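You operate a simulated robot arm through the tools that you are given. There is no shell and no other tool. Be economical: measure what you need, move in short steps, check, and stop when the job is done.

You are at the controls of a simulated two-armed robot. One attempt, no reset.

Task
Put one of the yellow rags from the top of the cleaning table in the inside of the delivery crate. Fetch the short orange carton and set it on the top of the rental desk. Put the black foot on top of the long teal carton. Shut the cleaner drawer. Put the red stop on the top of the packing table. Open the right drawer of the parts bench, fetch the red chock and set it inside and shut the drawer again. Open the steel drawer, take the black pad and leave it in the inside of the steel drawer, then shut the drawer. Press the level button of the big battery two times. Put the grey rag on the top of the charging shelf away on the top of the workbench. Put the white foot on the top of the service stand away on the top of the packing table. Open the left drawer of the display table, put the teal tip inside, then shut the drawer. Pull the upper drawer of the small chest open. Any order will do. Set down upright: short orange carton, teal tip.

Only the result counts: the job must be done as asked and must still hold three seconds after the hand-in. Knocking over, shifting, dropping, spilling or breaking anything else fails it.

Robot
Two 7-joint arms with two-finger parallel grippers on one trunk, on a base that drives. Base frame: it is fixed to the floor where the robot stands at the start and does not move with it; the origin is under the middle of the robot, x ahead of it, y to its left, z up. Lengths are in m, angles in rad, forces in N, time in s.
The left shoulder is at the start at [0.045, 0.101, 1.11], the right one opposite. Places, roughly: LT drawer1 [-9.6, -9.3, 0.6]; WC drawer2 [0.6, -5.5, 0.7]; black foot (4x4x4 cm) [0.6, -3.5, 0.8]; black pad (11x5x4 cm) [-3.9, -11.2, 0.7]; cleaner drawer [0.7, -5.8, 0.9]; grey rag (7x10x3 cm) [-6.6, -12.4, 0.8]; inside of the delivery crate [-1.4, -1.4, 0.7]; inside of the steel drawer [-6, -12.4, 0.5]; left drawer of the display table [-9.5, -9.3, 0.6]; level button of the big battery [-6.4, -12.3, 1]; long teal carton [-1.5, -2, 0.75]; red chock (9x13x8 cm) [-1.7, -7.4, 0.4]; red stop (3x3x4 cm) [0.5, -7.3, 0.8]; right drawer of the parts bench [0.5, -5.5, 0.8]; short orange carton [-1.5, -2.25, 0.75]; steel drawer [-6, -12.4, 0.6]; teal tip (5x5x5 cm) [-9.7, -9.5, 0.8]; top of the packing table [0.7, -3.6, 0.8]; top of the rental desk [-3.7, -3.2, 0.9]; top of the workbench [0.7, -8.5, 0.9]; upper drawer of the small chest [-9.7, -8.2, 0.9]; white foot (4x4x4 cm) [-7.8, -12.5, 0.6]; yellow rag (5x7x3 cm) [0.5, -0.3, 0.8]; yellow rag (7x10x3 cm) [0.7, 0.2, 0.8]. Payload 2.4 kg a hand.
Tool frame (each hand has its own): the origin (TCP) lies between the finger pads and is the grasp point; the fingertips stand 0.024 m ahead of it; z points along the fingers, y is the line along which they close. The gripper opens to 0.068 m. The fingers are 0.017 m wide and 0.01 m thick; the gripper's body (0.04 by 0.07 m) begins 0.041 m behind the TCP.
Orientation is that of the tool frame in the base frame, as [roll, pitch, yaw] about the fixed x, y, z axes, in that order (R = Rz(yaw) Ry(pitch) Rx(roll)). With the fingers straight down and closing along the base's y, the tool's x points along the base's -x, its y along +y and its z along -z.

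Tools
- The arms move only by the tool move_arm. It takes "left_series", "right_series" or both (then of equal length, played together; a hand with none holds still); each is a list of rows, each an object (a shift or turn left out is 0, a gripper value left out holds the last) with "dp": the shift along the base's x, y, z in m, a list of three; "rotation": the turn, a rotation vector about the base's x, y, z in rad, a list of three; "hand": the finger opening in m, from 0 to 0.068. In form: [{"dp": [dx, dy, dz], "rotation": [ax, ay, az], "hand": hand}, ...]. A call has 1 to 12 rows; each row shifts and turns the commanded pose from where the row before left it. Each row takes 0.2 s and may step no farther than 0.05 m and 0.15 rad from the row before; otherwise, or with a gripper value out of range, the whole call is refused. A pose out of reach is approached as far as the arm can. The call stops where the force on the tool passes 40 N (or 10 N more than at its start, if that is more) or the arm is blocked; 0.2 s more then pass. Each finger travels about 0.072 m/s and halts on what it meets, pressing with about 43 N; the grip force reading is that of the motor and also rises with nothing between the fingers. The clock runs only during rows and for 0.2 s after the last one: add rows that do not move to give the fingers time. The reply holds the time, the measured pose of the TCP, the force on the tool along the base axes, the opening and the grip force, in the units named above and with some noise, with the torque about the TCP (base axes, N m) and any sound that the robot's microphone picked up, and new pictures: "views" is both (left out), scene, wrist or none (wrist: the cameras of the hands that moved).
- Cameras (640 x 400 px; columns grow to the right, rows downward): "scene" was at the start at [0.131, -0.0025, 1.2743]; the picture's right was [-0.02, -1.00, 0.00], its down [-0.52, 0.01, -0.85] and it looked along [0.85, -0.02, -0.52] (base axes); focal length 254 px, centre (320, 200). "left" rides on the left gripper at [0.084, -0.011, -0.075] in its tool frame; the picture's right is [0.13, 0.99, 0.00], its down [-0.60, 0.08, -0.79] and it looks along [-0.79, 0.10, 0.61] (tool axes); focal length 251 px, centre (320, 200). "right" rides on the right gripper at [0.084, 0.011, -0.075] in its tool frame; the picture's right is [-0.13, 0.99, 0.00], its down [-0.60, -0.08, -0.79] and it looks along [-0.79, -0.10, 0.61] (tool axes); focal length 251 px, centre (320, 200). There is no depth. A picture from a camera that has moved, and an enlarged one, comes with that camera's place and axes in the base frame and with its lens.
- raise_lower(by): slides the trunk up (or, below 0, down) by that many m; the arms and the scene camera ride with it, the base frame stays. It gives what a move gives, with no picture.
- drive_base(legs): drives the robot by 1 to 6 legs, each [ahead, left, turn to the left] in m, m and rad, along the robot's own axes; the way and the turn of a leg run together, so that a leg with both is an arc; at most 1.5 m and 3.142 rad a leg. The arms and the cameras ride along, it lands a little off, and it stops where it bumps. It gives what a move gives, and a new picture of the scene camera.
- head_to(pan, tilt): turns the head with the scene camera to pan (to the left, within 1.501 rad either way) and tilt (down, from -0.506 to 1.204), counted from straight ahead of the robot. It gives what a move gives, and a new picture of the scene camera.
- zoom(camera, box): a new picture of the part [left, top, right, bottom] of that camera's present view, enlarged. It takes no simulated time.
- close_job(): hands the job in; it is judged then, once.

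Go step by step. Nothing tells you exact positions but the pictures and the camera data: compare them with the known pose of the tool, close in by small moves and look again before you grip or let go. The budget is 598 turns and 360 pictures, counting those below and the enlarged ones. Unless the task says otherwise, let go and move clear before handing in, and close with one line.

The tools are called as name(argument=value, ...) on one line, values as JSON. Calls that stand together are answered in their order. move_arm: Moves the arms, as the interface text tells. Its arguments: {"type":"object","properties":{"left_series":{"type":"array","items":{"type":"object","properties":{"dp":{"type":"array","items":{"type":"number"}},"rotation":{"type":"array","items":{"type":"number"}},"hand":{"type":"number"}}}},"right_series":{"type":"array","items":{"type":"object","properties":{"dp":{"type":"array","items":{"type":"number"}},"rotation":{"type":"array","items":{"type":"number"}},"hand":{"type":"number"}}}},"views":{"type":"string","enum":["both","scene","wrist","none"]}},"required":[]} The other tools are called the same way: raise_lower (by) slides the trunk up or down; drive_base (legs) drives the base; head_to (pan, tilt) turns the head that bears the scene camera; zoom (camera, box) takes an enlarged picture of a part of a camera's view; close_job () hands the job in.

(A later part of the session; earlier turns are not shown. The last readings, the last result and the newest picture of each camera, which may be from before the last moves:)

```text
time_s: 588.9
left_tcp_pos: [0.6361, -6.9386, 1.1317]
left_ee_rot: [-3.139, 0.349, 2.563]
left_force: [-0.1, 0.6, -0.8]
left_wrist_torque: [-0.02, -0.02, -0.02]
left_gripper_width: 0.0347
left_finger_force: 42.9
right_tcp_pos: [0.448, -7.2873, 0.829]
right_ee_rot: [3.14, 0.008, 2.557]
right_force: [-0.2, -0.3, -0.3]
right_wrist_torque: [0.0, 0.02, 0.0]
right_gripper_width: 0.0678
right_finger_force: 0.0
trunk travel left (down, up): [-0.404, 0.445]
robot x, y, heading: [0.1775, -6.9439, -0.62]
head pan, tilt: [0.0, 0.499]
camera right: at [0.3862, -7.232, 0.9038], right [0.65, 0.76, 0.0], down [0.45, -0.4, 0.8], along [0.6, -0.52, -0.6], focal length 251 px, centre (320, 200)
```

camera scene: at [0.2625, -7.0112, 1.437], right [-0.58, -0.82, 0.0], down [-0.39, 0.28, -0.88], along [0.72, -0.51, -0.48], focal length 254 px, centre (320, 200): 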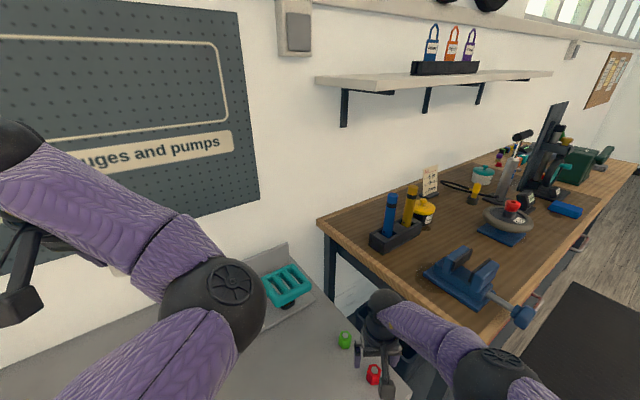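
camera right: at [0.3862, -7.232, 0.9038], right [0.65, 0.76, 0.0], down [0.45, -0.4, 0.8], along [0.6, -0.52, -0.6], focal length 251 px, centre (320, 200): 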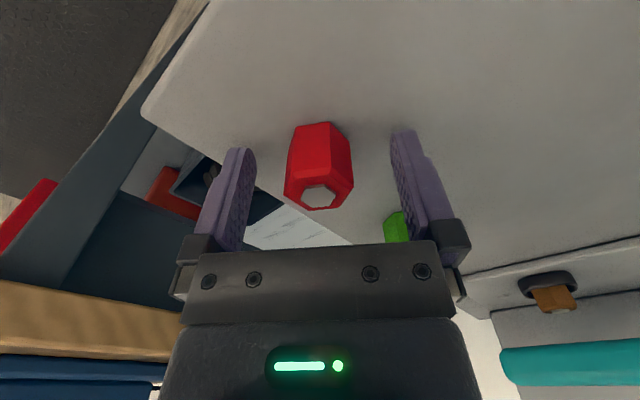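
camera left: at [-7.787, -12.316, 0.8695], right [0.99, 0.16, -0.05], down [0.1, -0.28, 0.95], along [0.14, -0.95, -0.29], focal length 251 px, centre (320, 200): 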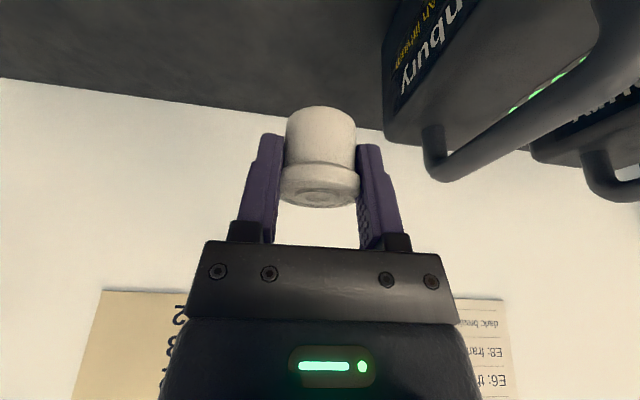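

Stop is between the fingers. Close and lift.

move_arm(right_series=[{"hand": 0.015}, {"hand": 0.015}, {"hand": 0.015}, {"hand": 0.015}, {}], views="none")

move_arm(right_series=[{"dp": [0, 0, 0.03]}, {"dp": [0, 0, 0.05]}, {"dp": [0, 0, 0.05]}, {"dp": [0, 0, 0.05]}, {"dp": [-0.03, 0.02, 0.02]}, {}], views="wrist")

```text
time_s: 590.1
left_tcp_pos: [0.6359, -6.9398, 1.1328]
left_ee_rot: [-3.139, 0.348, 2.563]
left_force: [-0.3, 0.5, 0.3]
left_wrist_torque: [-0.01, -0.02, 0.01]
left_gripper_width: 0.0346
left_finger_force: 42.9
right_tcp_pos: [0.4489, -7.2872, 0.8299]
right_ee_rot: [3.141, 0.01, 2.557]
right_force: [0.2, 0.1, 0.3]
right_wrist_torque: [-0.03, 0.01, -0.02]
right_gripper_width: 0.0287
right_finger_force: 43.0
trunk travel left (down, up): [-0.404, 0.445]
robot x, y, heading: [0.1752, -6.9483, -0.617]
head pan, tilt: [0.0, 0.499]
```

```text
time_s: 591.5
left_tcp_pos: [0.6369, -6.9397, 1.1324]
left_ee_rot: [-3.137, 0.348, 2.564]
left_force: [0.3, -0.2, -0.2]
left_wrist_torque: [-0.03, -0.03, -0.01]
left_gripper_width: 0.0348
left_finger_force: 43.2
right_tcp_pos: [0.4203, -7.2688, 1.0307]
right_ee_rot: [3.139, 0.009, 2.557]
right_force: [-0.2, 0.1, -0.2]
right_wrist_torque: [0.01, -0.02, 0.04]
right_gripper_width: 0.0287
right_finger_force: 43.2
trunk travel left (down, up): [-0.404, 0.445]
robot x, y, heading: [0.1732, -6.9472, -0.62]
head pan, tilt: [0.0, 0.499]
camera right: at [0.3574, -7.2127, 1.1046], right [0.65, 0.76, 0.0], down [0.45, -0.4, 0.8], along [0.6, -0.52, -0.6], focal length 251 px, centre (320, 200)
```

right: 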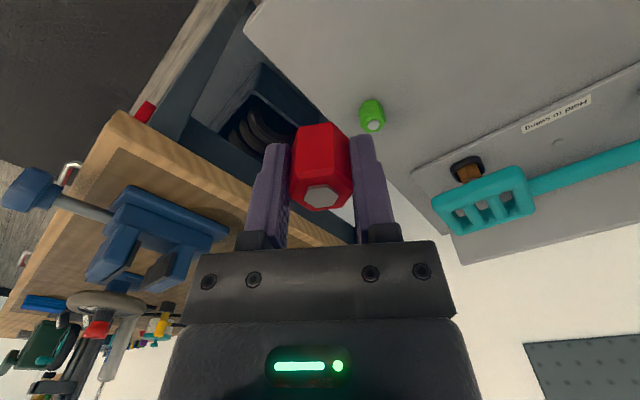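

Both held. I back off, straighten up and slide left (+y) to the packing table at y≈-3.6.

drive_base(legs=[[-0.45, 0, 0], [0, 0, 0.62], [0, 1.2, 0]])

```text
time_s: 601.6
left_tcp_pos: [0.1764, -5.1925, 1.1319]
left_ee_rot: [-3.136, 0.346, -3.101]
left_force: [-0.7, 0.5, -0.8]
left_wrist_torque: [0.05, -0.01, -0.04]
left_gripper_width: 0.0348
left_finger_force: 43.2
right_tcp_pos: [0.1922, -5.5829, 1.0311]
right_ee_rot: [3.141, 0.009, -3.104]
right_force: [-0.1, -0.5, -0.1]
right_wrist_torque: [0.03, 0.01, 0.04]
right_gripper_width: 0.0287
right_finger_force: 42.7
trunk travel left (down, up): [-0.404, 0.445]
robot x, y, heading: [-0.1991, -5.4683, 0.002]
head pan, tilt: [0.0, 0.499]
camera scene: at [-0.0783, -5.4649, 1.3586], right [0.0, -1.0, 0.0], down [-0.48, 0.0, -0.88], along [0.88, 0.0, -0.48], focal length 254 px, centre (320, 200)
```

scene: 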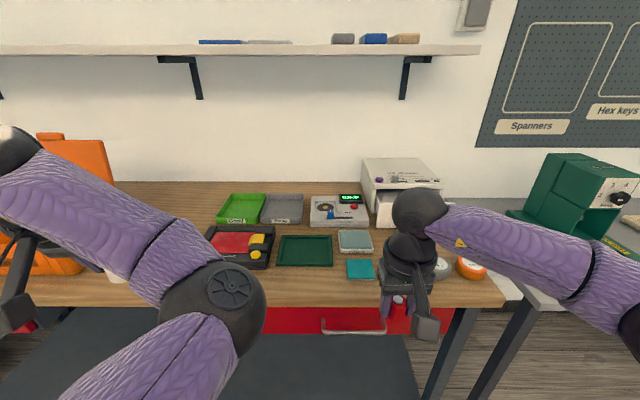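

The parts bench: red drawer below, and the white cleaner box with its open drawer on top. I continue to the packing table first.

drive_base(legs=[[-0.05, 1.0, 0], [0, 0.85, 0]])

```text
time_s: 611.0
left_tcp_pos: [0.1002, -3.3269, 1.1317]
left_ee_rot: [-3.138, 0.348, -3.084]
left_force: [0.0, 0.8, -0.5]
left_wrist_torque: [-0.03, -0.01, 0.01]
left_gripper_width: 0.0348
left_finger_force: 42.2
right_tcp_pos: [0.1224, -3.7187, 1.0304]
right_ee_rot: [3.141, 0.008, -3.088]
right_force: [-0.1, 0.5, -1.1]
right_wrist_torque: [0.02, 0.01, -0.04]
right_gripper_width: 0.0287
right_finger_force: 43.2
trunk travel left (down, up): [-0.404, 0.445]
robot x, y, heading: [-0.2685, -3.6045, 0.023]
head pan, tilt: [0.0, 0.499]
camera scene: at [-0.1499, -3.6043, 1.3586], right [0.02, -1.0, 0.0], down [-0.48, -0.01, -0.88], along [0.88, 0.02, -0.48], focal length 254 px, centre (320, 200)
```

scene: 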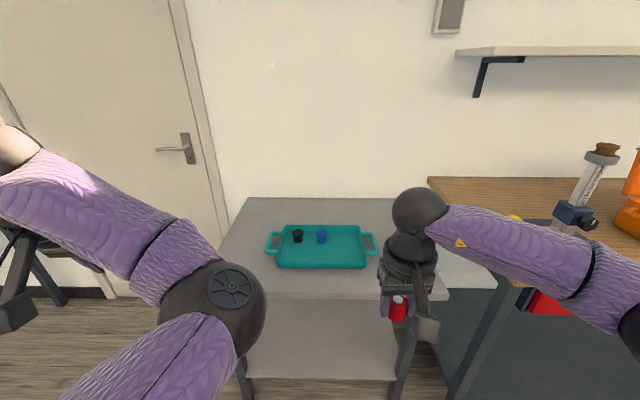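

The packing table has a teal tray (holding the black and a blue foot). Free area right of the tray (y≈-3.8..-3.93). I place the red stop there first with the right hand.

drive_base(legs=[[0.33, -0.145, -0.023]])

move_arm(right_series=[{"dp": [0.01, 0, -0.04]}, {"dp": [0.01, 0, -0.04]}, {"dp": [0, 0, -0.04]}, {}])

```text
time_s: 613.3
left_tcp_pos: [0.4292, -3.4748, 1.1321]
left_ee_rot: [-3.137, 0.346, -3.103]
left_force: [0.9, -0.2, -0.1]
left_wrist_torque: [-0.02, 0.0, 0.0]
left_gripper_width: 0.0347
left_finger_force: 42.7
right_tcp_pos: [0.443, -3.8676, 1.0301]
right_ee_rot: [3.139, 0.009, -3.109]
right_force: [0.5, -0.1, -0.3]
right_wrist_torque: [-0.02, 0.01, -0.02]
right_gripper_width: 0.0286
right_finger_force: 43.0
trunk travel left (down, up): [-0.404, 0.445]
robot x, y, heading: [0.0509, -3.7453, 0.005]
head pan, tilt: [0.0, 0.499]
camera scene: at [0.1732, -3.7476, 1.3585], right [0.0, -1.0, 0.0], down [-0.48, 0.0, -0.88], along [0.88, 0.0, -0.48], focal length 254 px, centre (320, 200)
```

scene: 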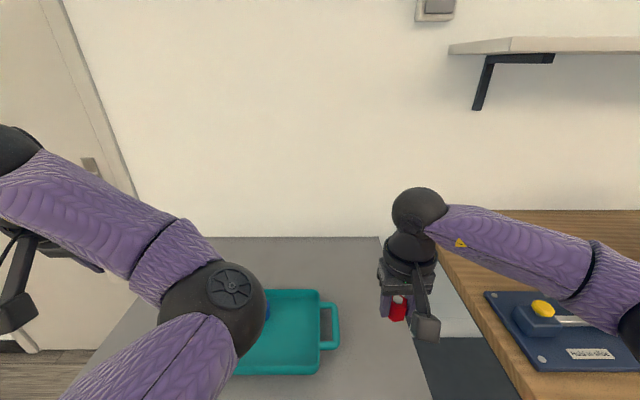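

```text
time_s: 614.3
left_tcp_pos: [0.4278, -3.474, 1.1323]
left_ee_rot: [-3.138, 0.346, -3.103]
left_force: [0.2, 0.1, 0.2]
left_wrist_torque: [-0.03, -0.01, 0.01]
left_gripper_width: 0.0346
left_finger_force: 43.5
right_tcp_pos: [0.4629, -3.8676, 0.9105]
right_ee_rot: [3.141, 0.009, -3.109]
right_force: [-0.7, 0.4, 0.1]
right_wrist_torque: [0.05, -0.04, 0.0]
right_gripper_width: 0.029
right_finger_force: 42.6
trunk travel left (down, up): [-0.404, 0.445]
robot x, y, heading: [0.0538, -3.7481, -0.002]
head pan, tilt: [0.0, 0.499]
camera scene: at [0.1728, -3.7474, 1.3586], right [0.0, -1.0, 0.0], down [-0.48, 0.0, -0.88], along [0.88, 0.0, -0.48], focal length 254 px, centre (320, 200)
camera right: at [0.3798, -3.8584, 0.9843], right [0.1, 1.0, 0.0], down [0.6, -0.06, 0.8], along [0.79, -0.08, -0.6], focal length 251 px, centre (320, 200)
```

scene: 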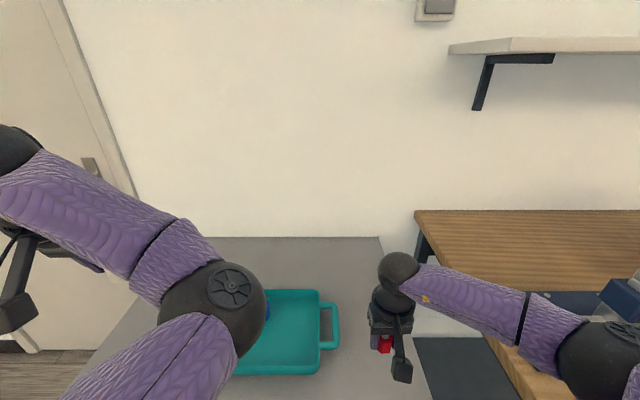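
right: 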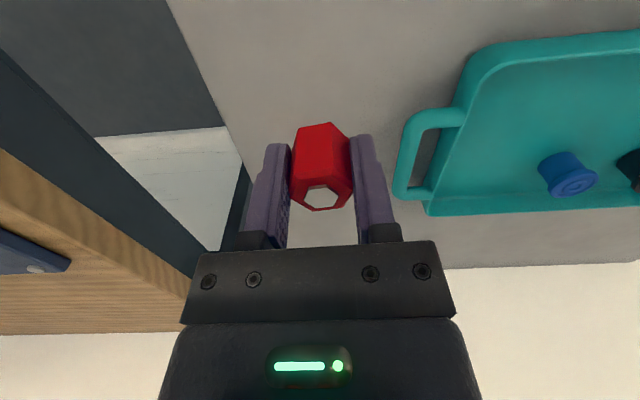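

The elbow gets near a device on the neighbouring bench, so I back up 6 cm and set the stop nearer the front edge.

drive_base(legs=[[-0.055, 0, 0]])

move_arm(right_series=[{"dp": [0, 0, -0.03]}, {"dp": [0, 0, -0.015]}, {"dp": [0, 0, -0.01]}, {"dp": [0, 0, -0.01]}, {"dp": [0, 0, -0.008]}, {"dp": [0, 0, -0.008]}, {"dp": [0, 0, -0.008]}])

```text
time_s: 615.2
left_tcp_pos: [0.3729, -3.4748, 1.1332]
left_ee_rot: [-3.138, 0.349, -3.103]
left_force: [-0.1, 0.8, -1.1]
left_wrist_torque: [0.0, 0.03, 0.01]
left_gripper_width: 0.0346
left_finger_force: 42.7
right_tcp_pos: [0.4089, -3.8674, 0.9103]
right_ee_rot: [3.14, 0.011, -3.108]
right_force: [0.5, 0.0, 0.6]
right_wrist_torque: [0.01, -0.04, -0.01]
right_gripper_width: 0.0285
right_finger_force: 43.0
trunk travel left (down, up): [-0.404, 0.445]
robot x, y, heading: [-0.0009, -3.7488, 0.003]
head pan, tilt: [0.0, 0.499]
camera scene: at [0.1178, -3.7474, 1.3587], right [0.0, -1.0, 0.0], down [-0.48, 0.0, -0.88], along [0.88, 0.0, -0.48], focal length 254 px, centre (320, 200)
```

scene: 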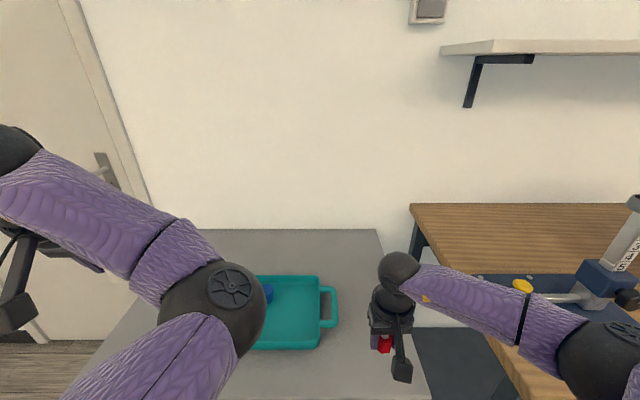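

```text
time_s: 616.8
left_tcp_pos: [0.3741, -3.4748, 1.1326]
left_ee_rot: [-3.137, 0.346, -3.104]
left_force: [0.7, 0.4, -0.9]
left_wrist_torque: [0.01, -0.04, -0.01]
left_gripper_width: 0.0347
left_finger_force: 43.1
right_tcp_pos: [0.4087, -3.8667, 0.8213]
right_ee_rot: [3.139, 0.008, -3.109]
right_force: [-0.4, 0.8, -0.5]
right_wrist_torque: [0.02, 0.01, -0.01]
right_gripper_width: 0.0289
right_finger_force: 42.9
trunk travel left (down, up): [-0.404, 0.445]
robot x, y, heading: [-0.0027, -3.7493, -0.005]
head pan, tilt: [0.0, 0.499]
camera scene: at [0.1186, -3.7473, 1.3586], right [0.0, -1.0, 0.0], down [-0.48, 0.0, -0.88], along [0.88, 0.0, -0.48], focal length 254 px, centre (320, 200)
camera right: at [0.3253, -3.8587, 0.8955], right [0.1, 1.0, 0.0], down [0.6, -0.06, 0.8], along [0.8, -0.08, -0.6], focal length 251 px, centre (320, 200)
```

scene: 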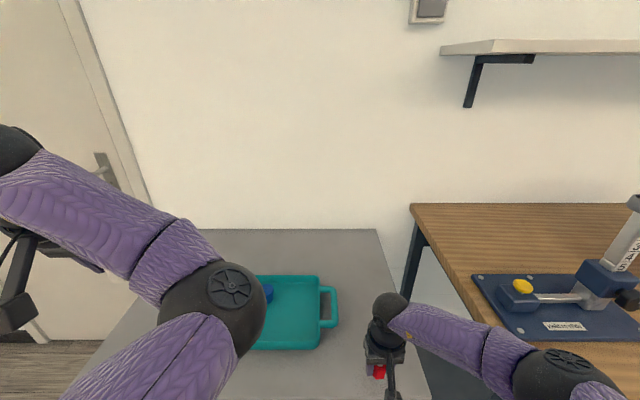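
right: 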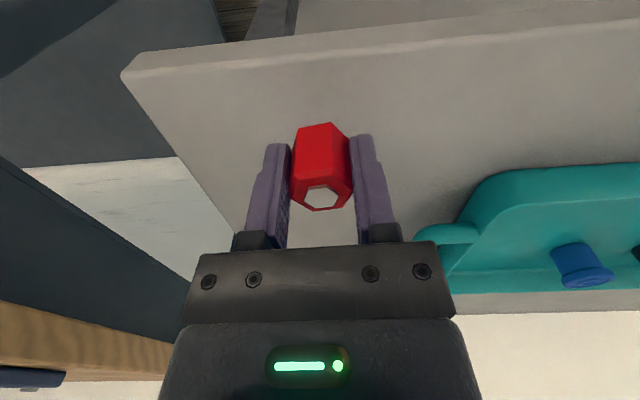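

move_arm(right_series=[{"dp": [0.004, 0, -0.008]}, {"dp": [0, 0, -0.008]}, {"dp": [0, 0, -0.008]}, {"dp": [0, 0, -0.008]}, {"dp": [0, 0, -0.008]}, {"dp": [0, 0, -0.008]}, {}], views="wrist")

```text
time_s: 618.0
left_tcp_pos: [0.3702, -3.4734, 1.1332]
left_ee_rot: [-3.137, 0.349, -3.104]
left_force: [-0.7, 0.1, 0.2]
left_wrist_torque: [0.01, -0.02, 0.02]
left_gripper_width: 0.0347
left_finger_force: 43.4
right_tcp_pos: [0.4118, -3.866, 0.79]
right_ee_rot: [3.139, 0.019, -3.112]
right_force: [-14.5, -0.3, 34.3]
right_wrist_torque: [-0.1, 0.37, -0.02]
right_gripper_width: 0.0285
right_finger_force: 43.0
trunk travel left (down, up): [-0.404, 0.445]
robot x, y, heading: [-0.0016, -3.7455, -0.0]
head pan, tilt: [0.0, 0.499]
stopped in row 5 (right hand): the force on the tool passed its limit at 56 N (the readings are from after the stop); the commanded pose is now the measured one
camera right: at [0.3287, -3.8584, 0.8626], right [0.1, 1.0, 0.0], down [0.59, -0.06, 0.8], along [0.8, -0.08, -0.59], focal length 251 px, centre (320, 200)
```

right: 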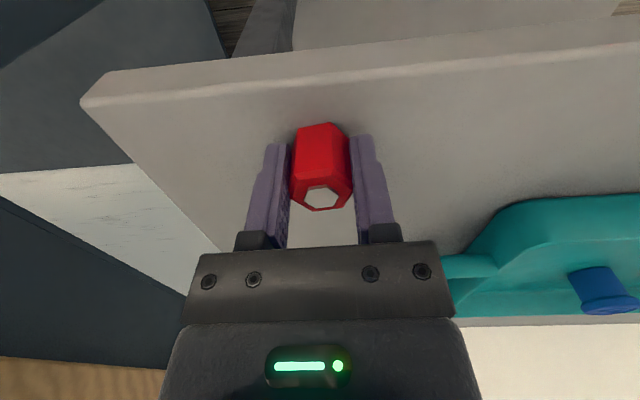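

Close to the front edge; I lift slightly and move it 4 cm inward before releasing.

move_arm(right_series=[{"dp": [0, 0, 0.012]}, {"dp": [0.02, 0, 0]}, {"dp": [0.02, 0, 0]}, {"dp": [0, 0, -0.006]}, {"dp": [0, 0, -0.004]}, {"dp": [0, 0, -0.004]}, {}], views="scene")

```text
time_s: 619.6
left_tcp_pos: [0.3747, -3.4742, 1.132]
left_ee_rot: [-3.139, 0.345, -3.104]
left_force: [0.2, 0.2, -1.1]
left_wrist_torque: [0.0, 0.01, -0.01]
left_gripper_width: 0.0345
left_finger_force: 42.9
right_tcp_pos: [0.4346, -3.8675, 0.7911]
right_ee_rot: [3.141, 0.014, -3.11]
right_force: [-0.2, -0.5, -0.7]
right_wrist_torque: [0.01, 0.01, 0.0]
right_gripper_width: 0.0288
right_finger_force: 43.0
right hand out of reach, approached as far as the arm can: row 3, 5
trunk travel left (down, up): [-0.404, 0.445]
robot x, y, heading: [-0.0051, -3.7457, -0.004]
head pan, tilt: [0.0, 0.499]
camera scene: at [0.1186, -3.7475, 1.3586], right [0.0, -1.0, 0.0], down [-0.48, 0.0, -0.88], along [0.88, 0.0, -0.48], focal length 254 px, centre (320, 200)
```

scene: 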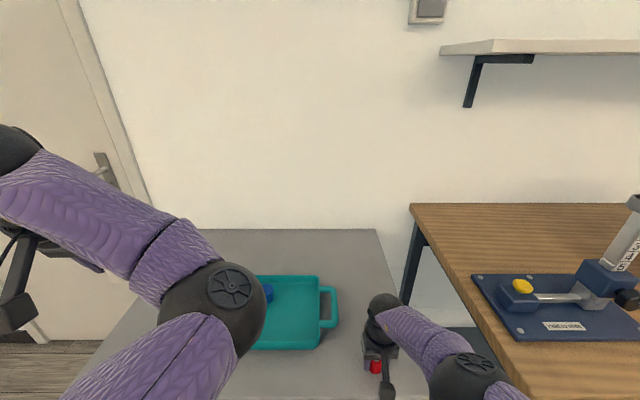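

move_arm(right_series=[{"dp": [-0.003, 0, -0.004]}, {"hand": 0.05}, {"hand": 0.05}, {"hand": 0.05}, {"dp": [0, 0, 0.02]}, {"dp": [0, 0, 0.03]}, {"dp": [0, 0, 0.05]}, {"dp": [0, 0, 0.05]}, {"dp": [0, 0, 0.05]}, {}], views="wrist")

```text
time_s: 621.8
left_tcp_pos: [0.3744, -3.4741, 1.1307]
left_ee_rot: [-3.139, 0.346, -3.103]
left_force: [-0.3, -0.3, 0.1]
left_wrist_torque: [-0.02, 0.04, -0.01]
left_gripper_width: 0.0347
left_finger_force: 43.1
right_tcp_pos: [0.4358, -3.869, 0.9901]
right_ee_rot: [3.141, 0.017, -3.11]
right_force: [0.9, -0.2, -0.7]
right_wrist_torque: [-0.03, -0.01, -0.01]
right_gripper_width: 0.0499
right_finger_force: 0.0
trunk travel left (down, up): [-0.404, 0.445]
robot x, y, heading: [-0.0024, -3.7459, -0.005]
head pan, tilt: [0.0, 0.499]
camera right: at [0.3519, -3.8602, 1.0641], right [0.1, 1.0, 0.0], down [0.59, -0.06, 0.8], along [0.8, -0.08, -0.6], focal length 251 px, centre (320, 200)
```

right: 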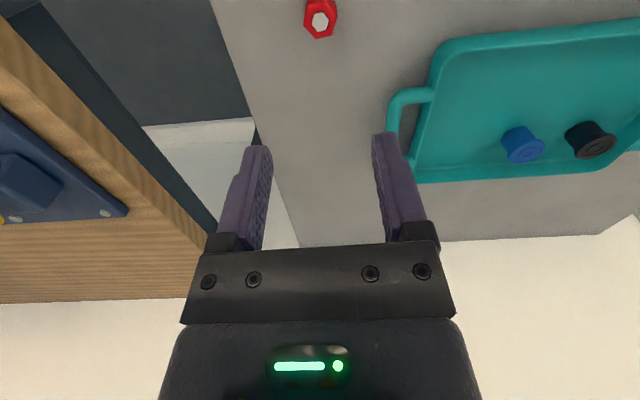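

Red stop placed. Now the white foot with the left hand, into the free front-left corner of the table (≈[0.42,-3.37]).

drive_base(legs=[[0.04, 0.1, 0.004]])

move_arm(left_series=[{"dp": [0, 0, -0.04]}, {"dp": [0, 0, -0.04]}, {"dp": [0, 0, -0.04]}, {"dp": [0, 0, -0.04]}, {"dp": [0, 0, -0.04]}, {"dp": [0, 0, -0.04]}, {"dp": [0, 0, -0.03]}, {}])

```text
time_s: 623.0
left_tcp_pos: [0.4137, -3.3727, 1.1319]
left_ee_rot: [-3.137, 0.346, -3.1]
left_force: [-0.1, 0.4, 0.5]
left_wrist_torque: [-0.02, -0.02, 0.02]
left_gripper_width: 0.0348
left_finger_force: 43.1
right_tcp_pos: [0.4752, -3.766, 0.9898]
right_ee_rot: [3.14, 0.014, -3.105]
right_force: [-0.3, 0.9, -0.3]
right_wrist_torque: [0.0, -0.02, 0.01]
right_gripper_width: 0.0499
right_finger_force: 0.1
trunk travel left (down, up): [-0.404, 0.445]
robot x, y, heading: [0.0389, -3.6468, 0.007]
head pan, tilt: [0.0, 0.499]
camera scene: at [0.1585, -3.6464, 1.3585], right [0.0, -1.0, 0.0], down [-0.48, 0.0, -0.88], along [0.88, 0.0, -0.48], focal length 254 px, centre (320, 200)
```

scene: 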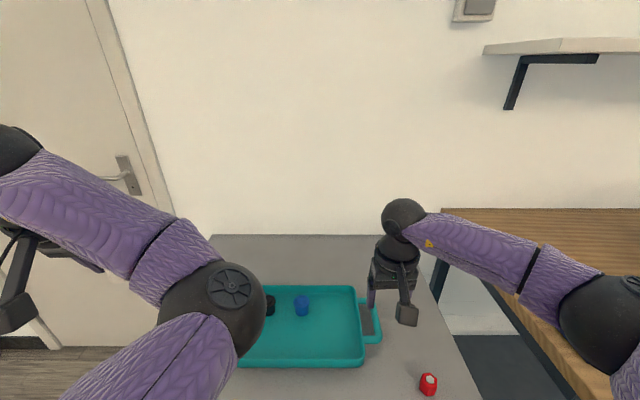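

```text
time_s: 624.8
left_tcp_pos: [0.4108, -3.3726, 0.8609]
left_ee_rot: [-3.138, 0.348, -3.099]
left_force: [0.1, 0.4, -0.3]
left_wrist_torque: [0.02, 0.0, -0.02]
left_gripper_width: 0.0348
left_finger_force: 42.8
right_tcp_pos: [0.4762, -3.767, 0.9901]
right_ee_rot: [3.139, 0.016, -3.105]
right_force: [0.4, -0.5, -0.1]
right_wrist_torque: [0.03, -0.01, -0.02]
right_gripper_width: 0.0501
right_finger_force: 0.1
trunk travel left (down, up): [-0.404, 0.445]
robot x, y, heading: [0.038, -3.6467, 0.002]
head pan, tilt: [0.0, 0.499]
camera scene: at [0.1581, -3.6472, 1.3586], right [0.0, -1.0, 0.0], down [-0.48, 0.0, -0.88], along [0.88, 0.0, -0.48], focal length 254 px, centre (320, 200)
camera left: at [0.3063, -3.3879, 0.9023], right [-0.16, 0.99, -0.05], down [0.3, 0.09, 0.95], along [0.94, 0.14, -0.31], focal length 251 px, centre (320, 200)
```

scene: 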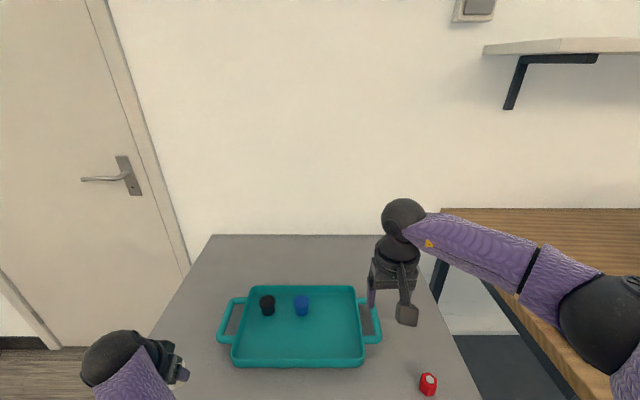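
left: 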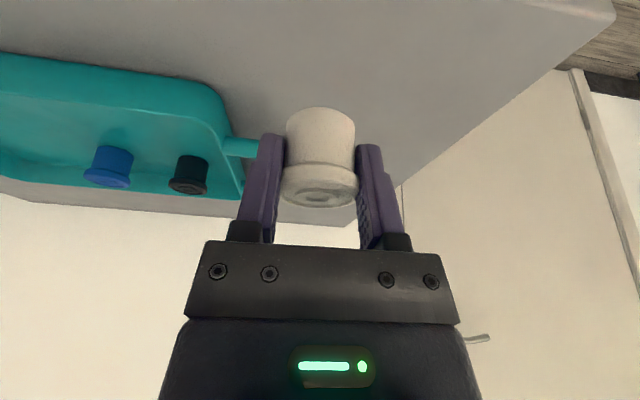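

move_arm(left_series=[{"dp": [0.02, 0.03, -0.02]}, {"dp": [0, 0, -0.015]}, {"dp": [0, 0, -0.01]}, {"dp": [0, 0, -0.008]}, {"dp": [0, 0, -0.008]}, {"dp": [0, 0, -0.008]}, {"dp": [0, 0, -0.008]}, {"dp": [0, 0, -0.008]}, {}], views="wrist")

```text
time_s: 626.3
left_tcp_pos: [0.4326, -3.3432, 0.7953]
left_ee_rot: [3.14, 0.36, -3.1]
left_force: [-17.7, -8.6, 33.4]
left_wrist_torque: [-0.32, 0.36, -0.03]
left_gripper_width: 0.0347
left_finger_force: 43.2
right_tcp_pos: [0.473, -3.7692, 0.9923]
right_ee_rot: [3.136, 0.02, -3.107]
right_force: [0.3, -0.4, 0.5]
right_wrist_torque: [-0.01, 0.0, -0.03]
right_gripper_width: 0.0503
right_finger_force: 0.1
trunk travel left (down, up): [-0.404, 0.445]
robot x, y, heading: [0.0355, -3.6445, 0.004]
head pan, tilt: [0.0, 0.499]
stopped in row 7 (left hand): the force on the tool passed its limit at 51 N (the readings are from after the stop); the commanded pose is now the measured one
camera left: at [0.3274, -3.3588, 0.8351], right [-0.16, 0.99, -0.04], down [0.28, 0.09, 0.96], along [0.95, 0.14, -0.29], focal length 251 px, centre (320, 200)
```

left: 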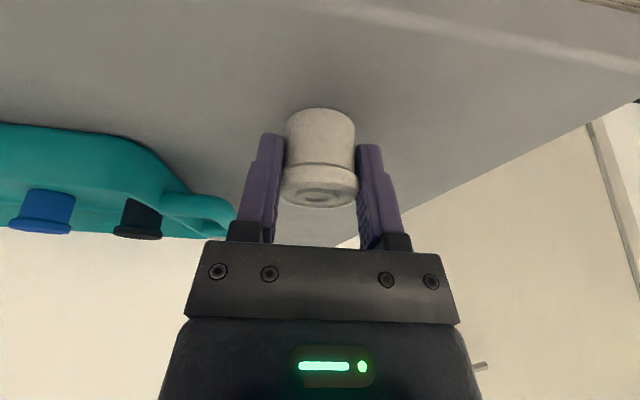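

Contact. Release and retreat along the tool axis.

move_arm(left_series=[{"dp": [-0.001, 0, 0.003]}, {"hand": 0.056}, {"hand": 0.056}, {"hand": 0.056}, {"dp": [-0.01, 0, 0.025]}, {"dp": [-0.013, 0, 0.035]}, {"dp": [-0.01, 0, 0.045]}, {"dp": [0, 0, 0.05]}, {"dp": [0, 0, 0.05]}, {"dp": [0, 0, 0.05]}, {}])

```text
time_s: 628.3
left_tcp_pos: [0.4064, -3.3379, 0.9887]
left_ee_rot: [3.123, 0.392, -3.118]
left_force: [2.2, 1.8, -0.6]
left_wrist_torque: [-0.01, -0.02, -0.17]
left_gripper_width: 0.0561
left_finger_force: 0.1
right_tcp_pos: [0.4763, -3.766, 0.9897]
right_ee_rot: [3.138, 0.016, -3.108]
right_force: [-0.1, -0.2, -0.6]
right_wrist_torque: [-0.01, 0.02, 0.01]
right_gripper_width: 0.05
right_finger_force: 0.2
trunk travel left (down, up): [-0.404, 0.445]
robot x, y, heading: [0.0402, -3.6448, 0.008]
head pan, tilt: [0.0, 0.499]
stopped in row 9 (left hand): the force on the tool passed its limit at 93 N (the readings are from after the stop); the commanded pose is now the measured one
camera scene: at [0.1579, -3.6471, 1.3586], right [0.0, -1.0, 0.0], down [-0.48, 0.0, -0.88], along [0.88, 0.0, -0.48], focal length 254 px, centre (320, 200)
camera left: at [0.2998, -3.3539, 1.0254], right [-0.15, 0.99, -0.03], down [0.25, 0.07, 0.97], along [0.96, 0.13, -0.26], focal length 251 px, centre (320, 200)
```

scene: 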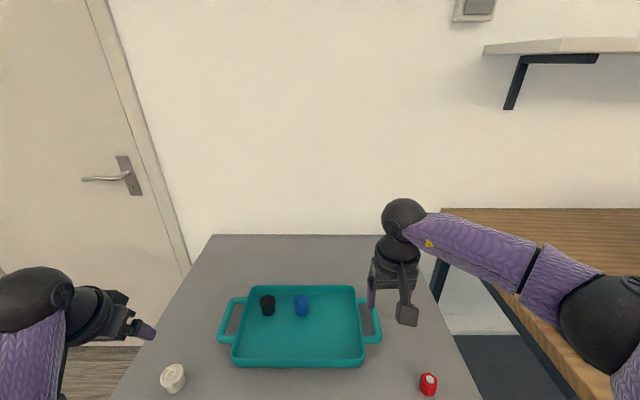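
left: 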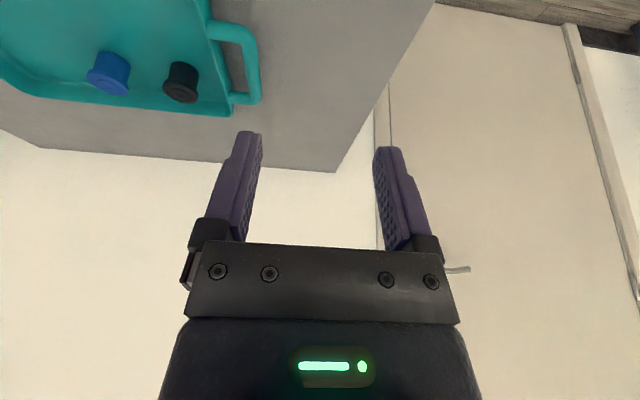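

White foot and red stop are on the table. Now the black foot in the tray (≈[0.62,-3.51]); I tilt the right hand forward and align.

move_arm(right_series=[{"rotation": [0, -0.12, 0], "hand": 0.068}, {"rotation": [0, -0.12, 0]}, {"rotation": [0, -0.12, 0]}, {"dp": [0, 0, 0.03]}, {}], views="none")

drive_base(legs=[[0, 0.26, 0], [0.07, 0, 0]])

move_arm(right_series=[{"dp": [0, 0, -0.03]}, {"dp": [0, 0, -0.03]}, {}])

```text
time_s: 629.5
left_tcp_pos: [0.4067, -3.3385, 0.9894]
left_ee_rot: [3.125, 0.394, -3.12]
left_force: [3.7, -0.4, -0.1]
left_wrist_torque: [0.01, -0.05, 0.03]
left_gripper_width: 0.0561
left_finger_force: 0.1
right_tcp_pos: [0.4761, -3.7665, 1.0207]
right_ee_rot: [-3.132, 0.374, -3.104]
right_force: [-0.6, 0.3, -0.7]
right_wrist_torque: [-0.03, 0.04, -0.01]
right_gripper_width: 0.0678
right_finger_force: 0.1
trunk travel left (down, up): [-0.404, 0.445]
robot x, y, heading: [0.0396, -3.6488, 0.002]
head pan, tilt: [0.0, 0.499]
```

```text
time_s: 632.0
left_tcp_pos: [0.476, -3.0775, 0.9892]
left_ee_rot: [3.124, 0.392, -3.115]
left_force: [3.3, 0.4, -0.7]
left_wrist_torque: [-0.03, -0.01, 0.03]
left_gripper_width: 0.0559
left_finger_force: 0.1
right_tcp_pos: [0.5461, -3.5032, 1.0205]
right_ee_rot: [-3.131, 0.373, -3.103]
right_force: [-0.6, 0.3, -0.5]
right_wrist_torque: [-0.02, 0.03, 0.0]
right_gripper_width: 0.068
right_finger_force: 0.0
trunk travel left (down, up): [-0.404, 0.445]
robot x, y, heading: [0.1061, -3.3837, 0.005]
head pan, tilt: [0.0, 0.499]
camera scene: at [0.228, -3.3853, 1.3585], right [0.0, -1.0, 0.0], down [-0.48, 0.0, -0.88], along [0.88, 0.0, -0.48], focal length 254 px, centre (320, 200)
```

scene: 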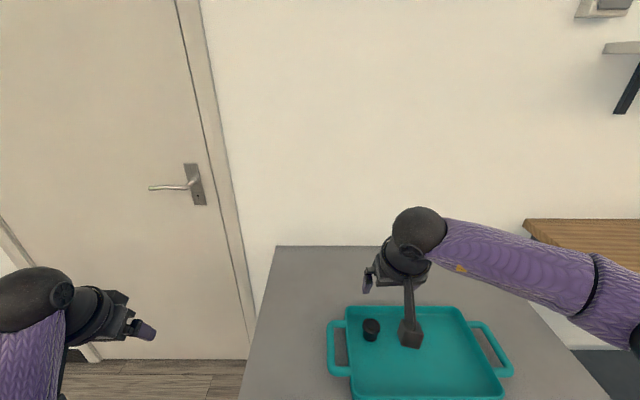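

```text
time_s: 632.8
left_tcp_pos: [0.4753, -3.0765, 0.989]
left_ee_rot: [3.125, 0.393, -3.117]
left_force: [2.7, 0.2, -1.1]
left_wrist_torque: [0.01, 0.01, 0.03]
left_gripper_width: 0.0561
left_finger_force: 0.1
right_tcp_pos: [0.5457, -3.5028, 0.9574]
right_ee_rot: [-3.131, 0.376, -3.102]
right_force: [0.0, 0.0, -0.7]
right_wrist_torque: [0.02, 0.03, 0.03]
right_gripper_width: 0.0682
right_finger_force: 0.1
trunk travel left (down, up): [-0.404, 0.445]
robot x, y, heading: [0.1052, -3.3865, 0.003]
head pan, tilt: [0.0, 0.499]
camera scene: at [0.2272, -3.3853, 1.3586], right [0.0, -1.0, 0.0], down [-0.48, 0.0, -0.88], along [0.88, 0.0, -0.48], focal length 254 px, centre (320, 200)
camera right: at [0.4412, -3.4966, 0.9981], right [0.09, 1.0, 0.04], down [0.27, -0.06, 0.96], along [0.96, -0.07, -0.28], focal length 251 px, centre (320, 200)
```

scene: 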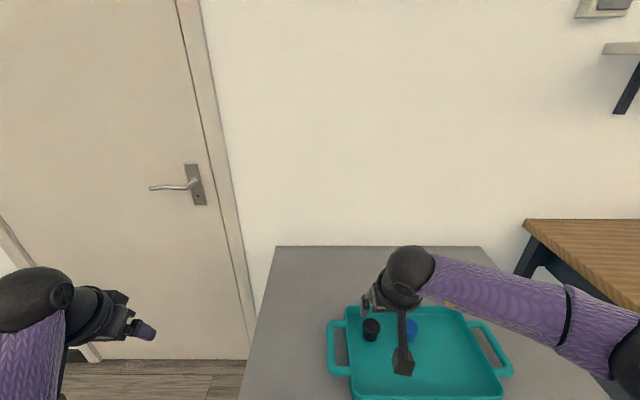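
right: 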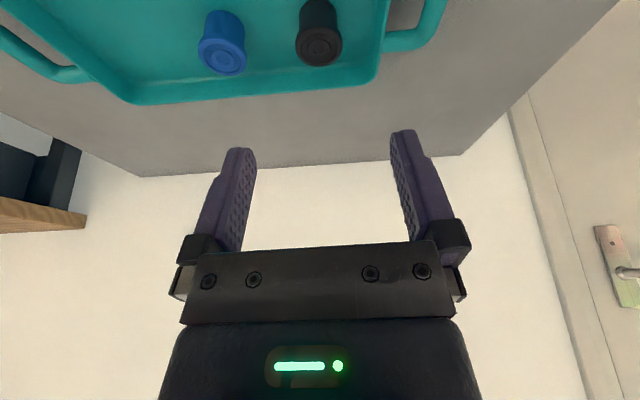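

move_arm(right_series=[{"dp": [0.016, -0.001, -0.04]}, {"dp": [0.016, -0.001, -0.04]}, {"dp": [0.008, 0, -0.02]}, {}], views="wrist")

```text
time_s: 633.8
left_tcp_pos: [0.4757, -3.078, 0.9884]
left_ee_rot: [3.124, 0.393, -3.118]
left_force: [1.9, 0.6, -0.7]
left_wrist_torque: [-0.01, 0.01, -0.04]
left_gripper_width: 0.0559
left_finger_force: 0.0
right_tcp_pos: [0.5846, -3.5047, 0.8598]
right_ee_rot: [-3.13, 0.375, -3.103]
right_force: [0.1, -0.4, 0.3]
right_wrist_torque: [-0.01, 0.0, 0.03]
right_gripper_width: 0.0681
right_finger_force: 0.1
trunk travel left (down, up): [-0.404, 0.445]
robot x, y, heading: [0.1078, -3.3866, 0.009]
head pan, tilt: [0.0, 0.499]
camera right: at [0.4806, -3.4974, 0.8984], right [0.09, 1.0, 0.04], down [0.27, -0.06, 0.96], along [0.96, -0.07, -0.28], focal length 251 px, centre (320, 200)
```

right: 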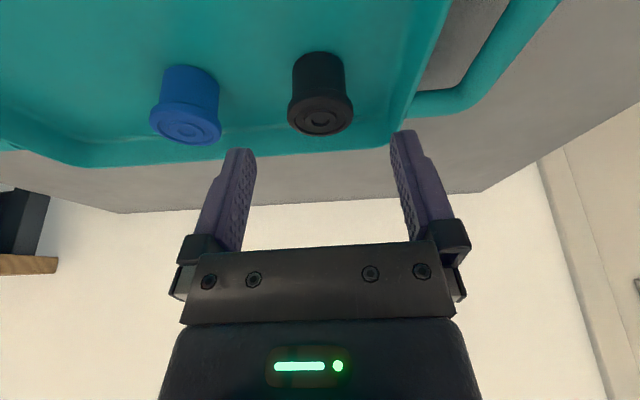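

move_arm(right_series=[{"dp": [0.012, 0, -0.03]}, {"dp": [0.008, 0, -0.018]}, {}, {"hand": 0.02}, {"hand": 0.02}, {"hand": 0.02}, {"hand": 0.02}, {}], views="wrist")

```text
time_s: 635.6
left_tcp_pos: [0.4755, -3.077, 0.9891]
left_ee_rot: [3.126, 0.392, -3.118]
left_force: [2.1, 0.6, -0.2]
left_wrist_torque: [0.03, 0.02, 0.0]
left_gripper_width: 0.056
left_finger_force: 0.0
right_tcp_pos: [0.6065, -3.5055, 0.8129]
right_ee_rot: [-3.131, 0.375, -3.103]
right_force: [0.4, 0.2, -0.5]
right_wrist_torque: [0.02, 0.02, 0.02]
right_gripper_width: 0.034
right_finger_force: 43.1
trunk travel left (down, up): [-0.404, 0.445]
robot x, y, heading: [0.1053, -3.3865, 0.005]
head pan, tilt: [0.0, 0.499]
camera right: at [0.5016, -3.4974, 0.8522], right [0.09, 1.0, 0.04], down [0.27, -0.06, 0.96], along [0.96, -0.07, -0.28], focal length 251 px, centre (320, 200)
```

right: 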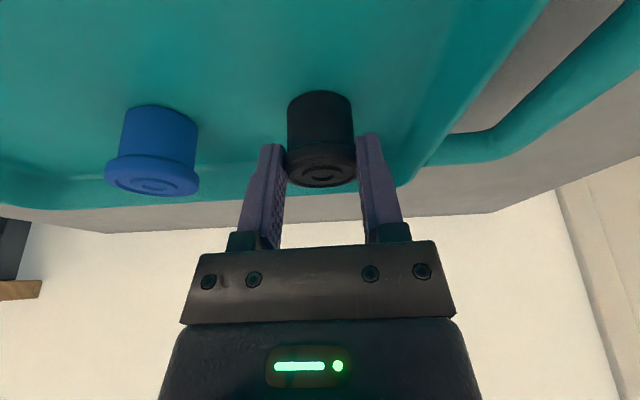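

Black foot gripped. Lift, withdraw and head to the teal carton.

move_arm(right_series=[{"dp": [0, 0, 0.03]}, {"dp": [0, 0, 0.05]}, {"dp": [-0.02, 0, 0.045]}, {"dp": [-0.02, 0, 0.045]}, {"dp": [-0.02, 0, 0.045]}, {}], views="wrist")

drive_base(legs=[[-0.45, 0, 0], [0, 1.18, 0], [0, 0, 3.136]])

head_to(pan=0, tilt=0.6)

```text
time_s: 637.0
left_tcp_pos: [0.4762, -3.0761, 0.9893]
left_ee_rot: [3.123, 0.394, -3.116]
left_force: [2.6, -0.7, -1.1]
left_wrist_torque: [0.03, 0.0, 0.04]
left_gripper_width: 0.0558
left_finger_force: 0.0
right_tcp_pos: [0.5431, -3.5039, 1.0288]
right_ee_rot: [-3.13, 0.375, -3.103]
right_force: [0.2, -0.6, -0.8]
right_wrist_torque: [-0.01, 0.02, 0.02]
right_gripper_width: 0.0338
right_finger_force: 43.4
trunk travel left (down, up): [-0.404, 0.445]
robot x, y, heading: [0.1083, -3.3848, 0.005]
head pan, tilt: [0.0, 0.499]
camera right: at [0.4386, -3.4951, 1.0669], right [0.09, 1.0, 0.04], down [0.27, -0.06, 0.96], along [0.96, -0.07, -0.28], focal length 251 px, centre (320, 200)
```

right: 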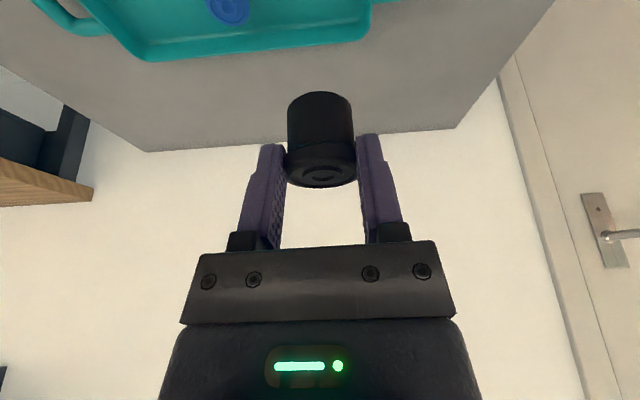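

```text
time_s: 652.7
left_tcp_pos: [-0.6932, -2.5322, 0.9883]
left_ee_rot: [3.123, 0.392, 0.087]
left_force: [-2.3, 0.1, -1.7]
left_wrist_torque: [0.0, -0.02, -0.03]
left_gripper_width: 0.0561
left_finger_force: 0.0
right_tcp_pos: [-0.7884, -2.1121, 1.0276]
right_ee_rot: [-3.131, 0.375, 0.101]
right_force: [0.4, -0.5, -1.7]
right_wrist_torque: [0.01, -0.04, 0.02]
right_gripper_width: 0.0346
right_finger_force: 43.3
trunk travel left (down, up): [-0.404, 0.445]
robot x, y, heading: [-0.345, -2.2024, -3.075]
head pan, tilt: [0.0, 0.499]
camera scene: at [-0.4696, -2.2109, 1.3586], right [-0.07, 1.0, 0.0], down [0.48, 0.03, -0.88], along [-0.88, -0.06, -0.48], focal length 254 px, centre (320, 200)
```

scene: 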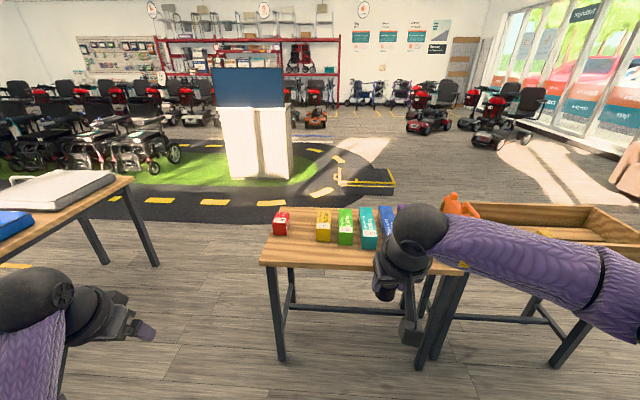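

```text
time_s: 653.4
left_tcp_pos: [-0.6924, -2.5327, 0.9888]
left_ee_rot: [3.123, 0.392, 0.087]
left_force: [-1.6, -0.3, 0.5]
left_wrist_torque: [-0.03, 0.0, 0.01]
left_gripper_width: 0.0557
left_finger_force: 0.1
right_tcp_pos: [-0.7878, -2.1121, 1.0278]
right_ee_rot: [-3.13, 0.376, 0.1]
right_force: [0.3, -0.2, -0.5]
right_wrist_torque: [0.0, -0.01, 0.0]
right_gripper_width: 0.0341
right_finger_force: 43.2
trunk travel left (down, up): [-0.404, 0.445]
robot x, y, heading: [-0.3475, -2.1992, -3.067]
head pan, tilt: [0.0, 0.6]
camera scene: at [-0.467, -2.2107, 1.3495], right [-0.07, 1.0, 0.0], down [0.56, 0.04, -0.83], along [-0.82, -0.06, -0.56], focal length 254 px, centre (320, 200)
```

scene: 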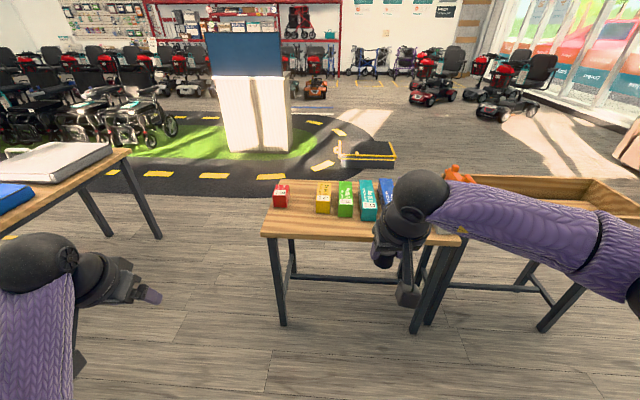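

drive_base(legs=[[0, 0, -0.075], [0.57, 0, 0]])

move_arm(right_series=[{"dp": [0, 0, -0.04]}, {"dp": [0, 0, -0.04]}, {}])

```text
time_s: 657.1
left_tcp_pos: [-1.2877, -2.5003, 0.9898]
left_ee_rot: [3.124, 0.392, 0.011]
left_force: [-2.0, -0.1, 0.1]
left_wrist_torque: [0.0, 0.0, -0.06]
left_gripper_width: 0.056
left_finger_force: 0.1
right_tcp_pos: [-1.3522, -2.0745, 1.0276]
right_ee_rot: [-3.13, 0.375, 0.028]
right_force: [0.0, -0.3, 0.4]
right_wrist_torque: [0.0, -0.03, 0.02]
right_gripper_width: 0.0341
right_finger_force: 43.4
trunk travel left (down, up): [-0.404, 0.445]
robot x, y, heading: [-0.9163, -2.1981, 3.136]
head pan, tilt: [0.0, 0.6]
camera scene: at [-1.0396, -2.1977, 1.3495], right [0.01, 1.0, 0.0], down [0.57, 0.0, -0.82], along [-0.82, 0.01, -0.57], focal length 254 px, centre (320, 200)
```

scene: 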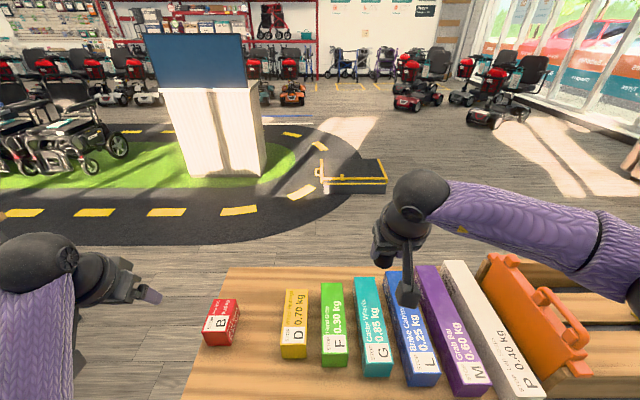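

```text
time_s: 658.0
left_tcp_pos: [-1.2877, -2.502, 0.9896]
left_ee_rot: [3.125, 0.393, 0.012]
left_force: [-1.9, -0.4, -0.1]
left_wrist_torque: [0.0, -0.01, 0.03]
left_gripper_width: 0.0561
left_finger_force: 0.1
right_tcp_pos: [-1.3522, -2.0753, 0.9461]
right_ee_rot: [-3.13, 0.375, 0.027]
right_force: [0.5, -0.8, -0.6]
right_wrist_torque: [-0.03, -0.01, 0.0]
right_gripper_width: 0.0342
right_finger_force: 42.9
trunk travel left (down, up): [-0.404, 0.445]
robot x, y, heading: [-0.9191, -2.2013, 3.136]
head pan, tilt: [0.0, 0.6]
camera scene: at [-1.0393, -2.1977, 1.3495], right [0.01, 1.0, 0.0], down [0.57, 0.0, -0.82], along [-0.82, 0.01, -0.57], focal length 254 px, centre (320, 200)
camera right: at [-1.2441, -2.0829, 0.9847], right [-0.1, -0.99, 0.04], down [-0.27, 0.06, 0.96], along [-0.96, 0.08, -0.28], focal length 251 px, centre (320, 200)
```

scene: 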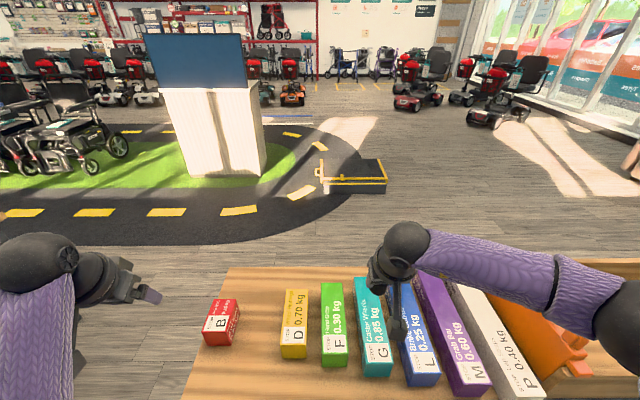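
right: 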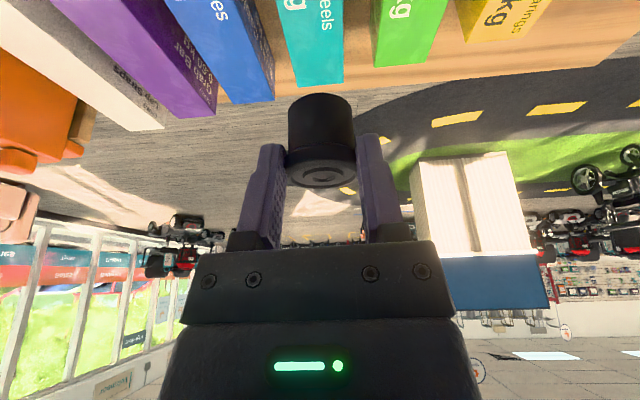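

move_arm(right_series=[{"dp": [-0.025, 0.012, -0.04]}, {"dp": [0, 0, -0.03]}, {"dp": [0, 0, -0.02]}, {}])

```text
time_s: 659.0
left_tcp_pos: [-1.2881, -2.5011, 0.9895]
left_ee_rot: [3.126, 0.393, 0.011]
left_force: [-2.8, 0.1, -0.6]
left_wrist_torque: [0.0, 0.01, -0.03]
left_gripper_width: 0.0563
left_finger_force: 0.1
right_tcp_pos: [-1.3752, -2.0632, 0.8556]
right_ee_rot: [-3.132, 0.375, 0.029]
right_force: [0.0, -0.5, 0.3]
right_wrist_torque: [0.03, -0.03, 0.02]
right_gripper_width: 0.0342
right_finger_force: 42.6
trunk travel left (down, up): [-0.404, 0.445]
robot x, y, heading: [-0.9211, -2.1994, 3.137]
head pan, tilt: [0.0, 0.6]
camera scene: at [-1.0394, -2.1977, 1.3495], right [0.01, 1.0, 0.0], down [0.57, 0.0, -0.82], along [-0.82, 0.01, -0.57], focal length 254 px, centre (320, 200)
camera right: at [-1.2672, -2.0721, 0.8949], right [-0.1, -0.99, 0.04], down [-0.27, 0.06, 0.96], along [-0.96, 0.08, -0.28], focal length 251 px, centre (320, 200)
```

scene: 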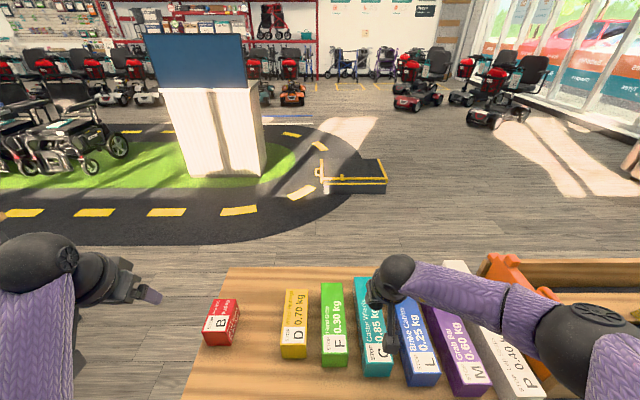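
right: 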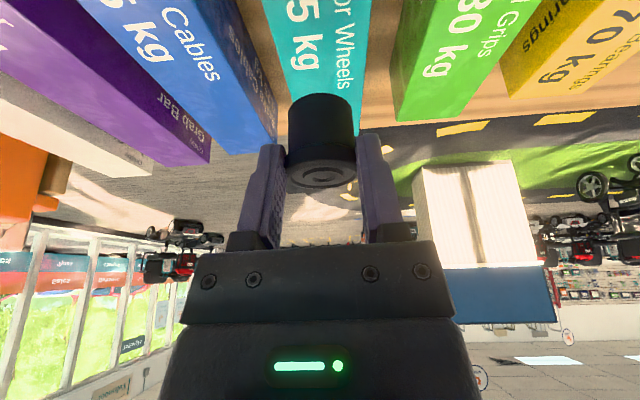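

Well centred over the teal carton. Lower to contact.

move_arm(right_series=[{"dp": [0, 0, -0.015]}, {"dp": [0, 0, -0.01]}, {"dp": [0, 0, -0.007]}, {"dp": [0, 0, -0.006]}, {"dp": [0, 0, -0.006]}, {"dp": [0, 0, -0.006]}, {"dp": [0, 0, -0.006]}, {"dp": [0, 0, -0.006]}], views="wrist")

```text
time_s: 660.8
left_tcp_pos: [-1.2846, -2.5003, 0.9897]
left_ee_rot: [3.123, 0.394, 0.012]
left_force: [-1.9, -0.2, -1.0]
left_wrist_torque: [0.05, 0.02, -0.04]
left_gripper_width: 0.056
left_finger_force: 0.2
right_tcp_pos: [-1.3746, -2.0629, 0.803]
right_ee_rot: [-3.132, 0.387, 0.024]
right_force: [18.3, 1.8, 29.6]
right_wrist_torque: [-0.05, -0.47, -0.01]
right_gripper_width: 0.0342
right_finger_force: 42.8
trunk travel left (down, up): [-0.404, 0.445]
robot x, y, heading: [-0.9176, -2.2014, 3.132]
head pan, tilt: [0.0, 0.6]
stopped in row 8 (right hand): the force on the tool passed its limit at 47 N (the readings are from after the stop); the commanded pose is now the measured one
camera right: at [-1.2685, -2.072, 0.8402], right [-0.1, -0.99, 0.04], down [-0.26, 0.06, 0.96], along [-0.96, 0.08, -0.27], focal length 251 px, centre (320, 200)
```

right: 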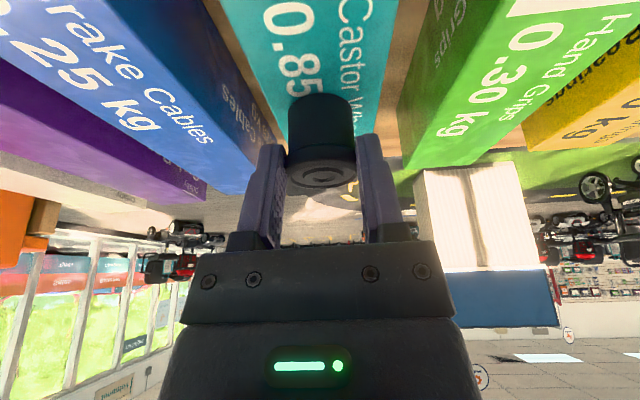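

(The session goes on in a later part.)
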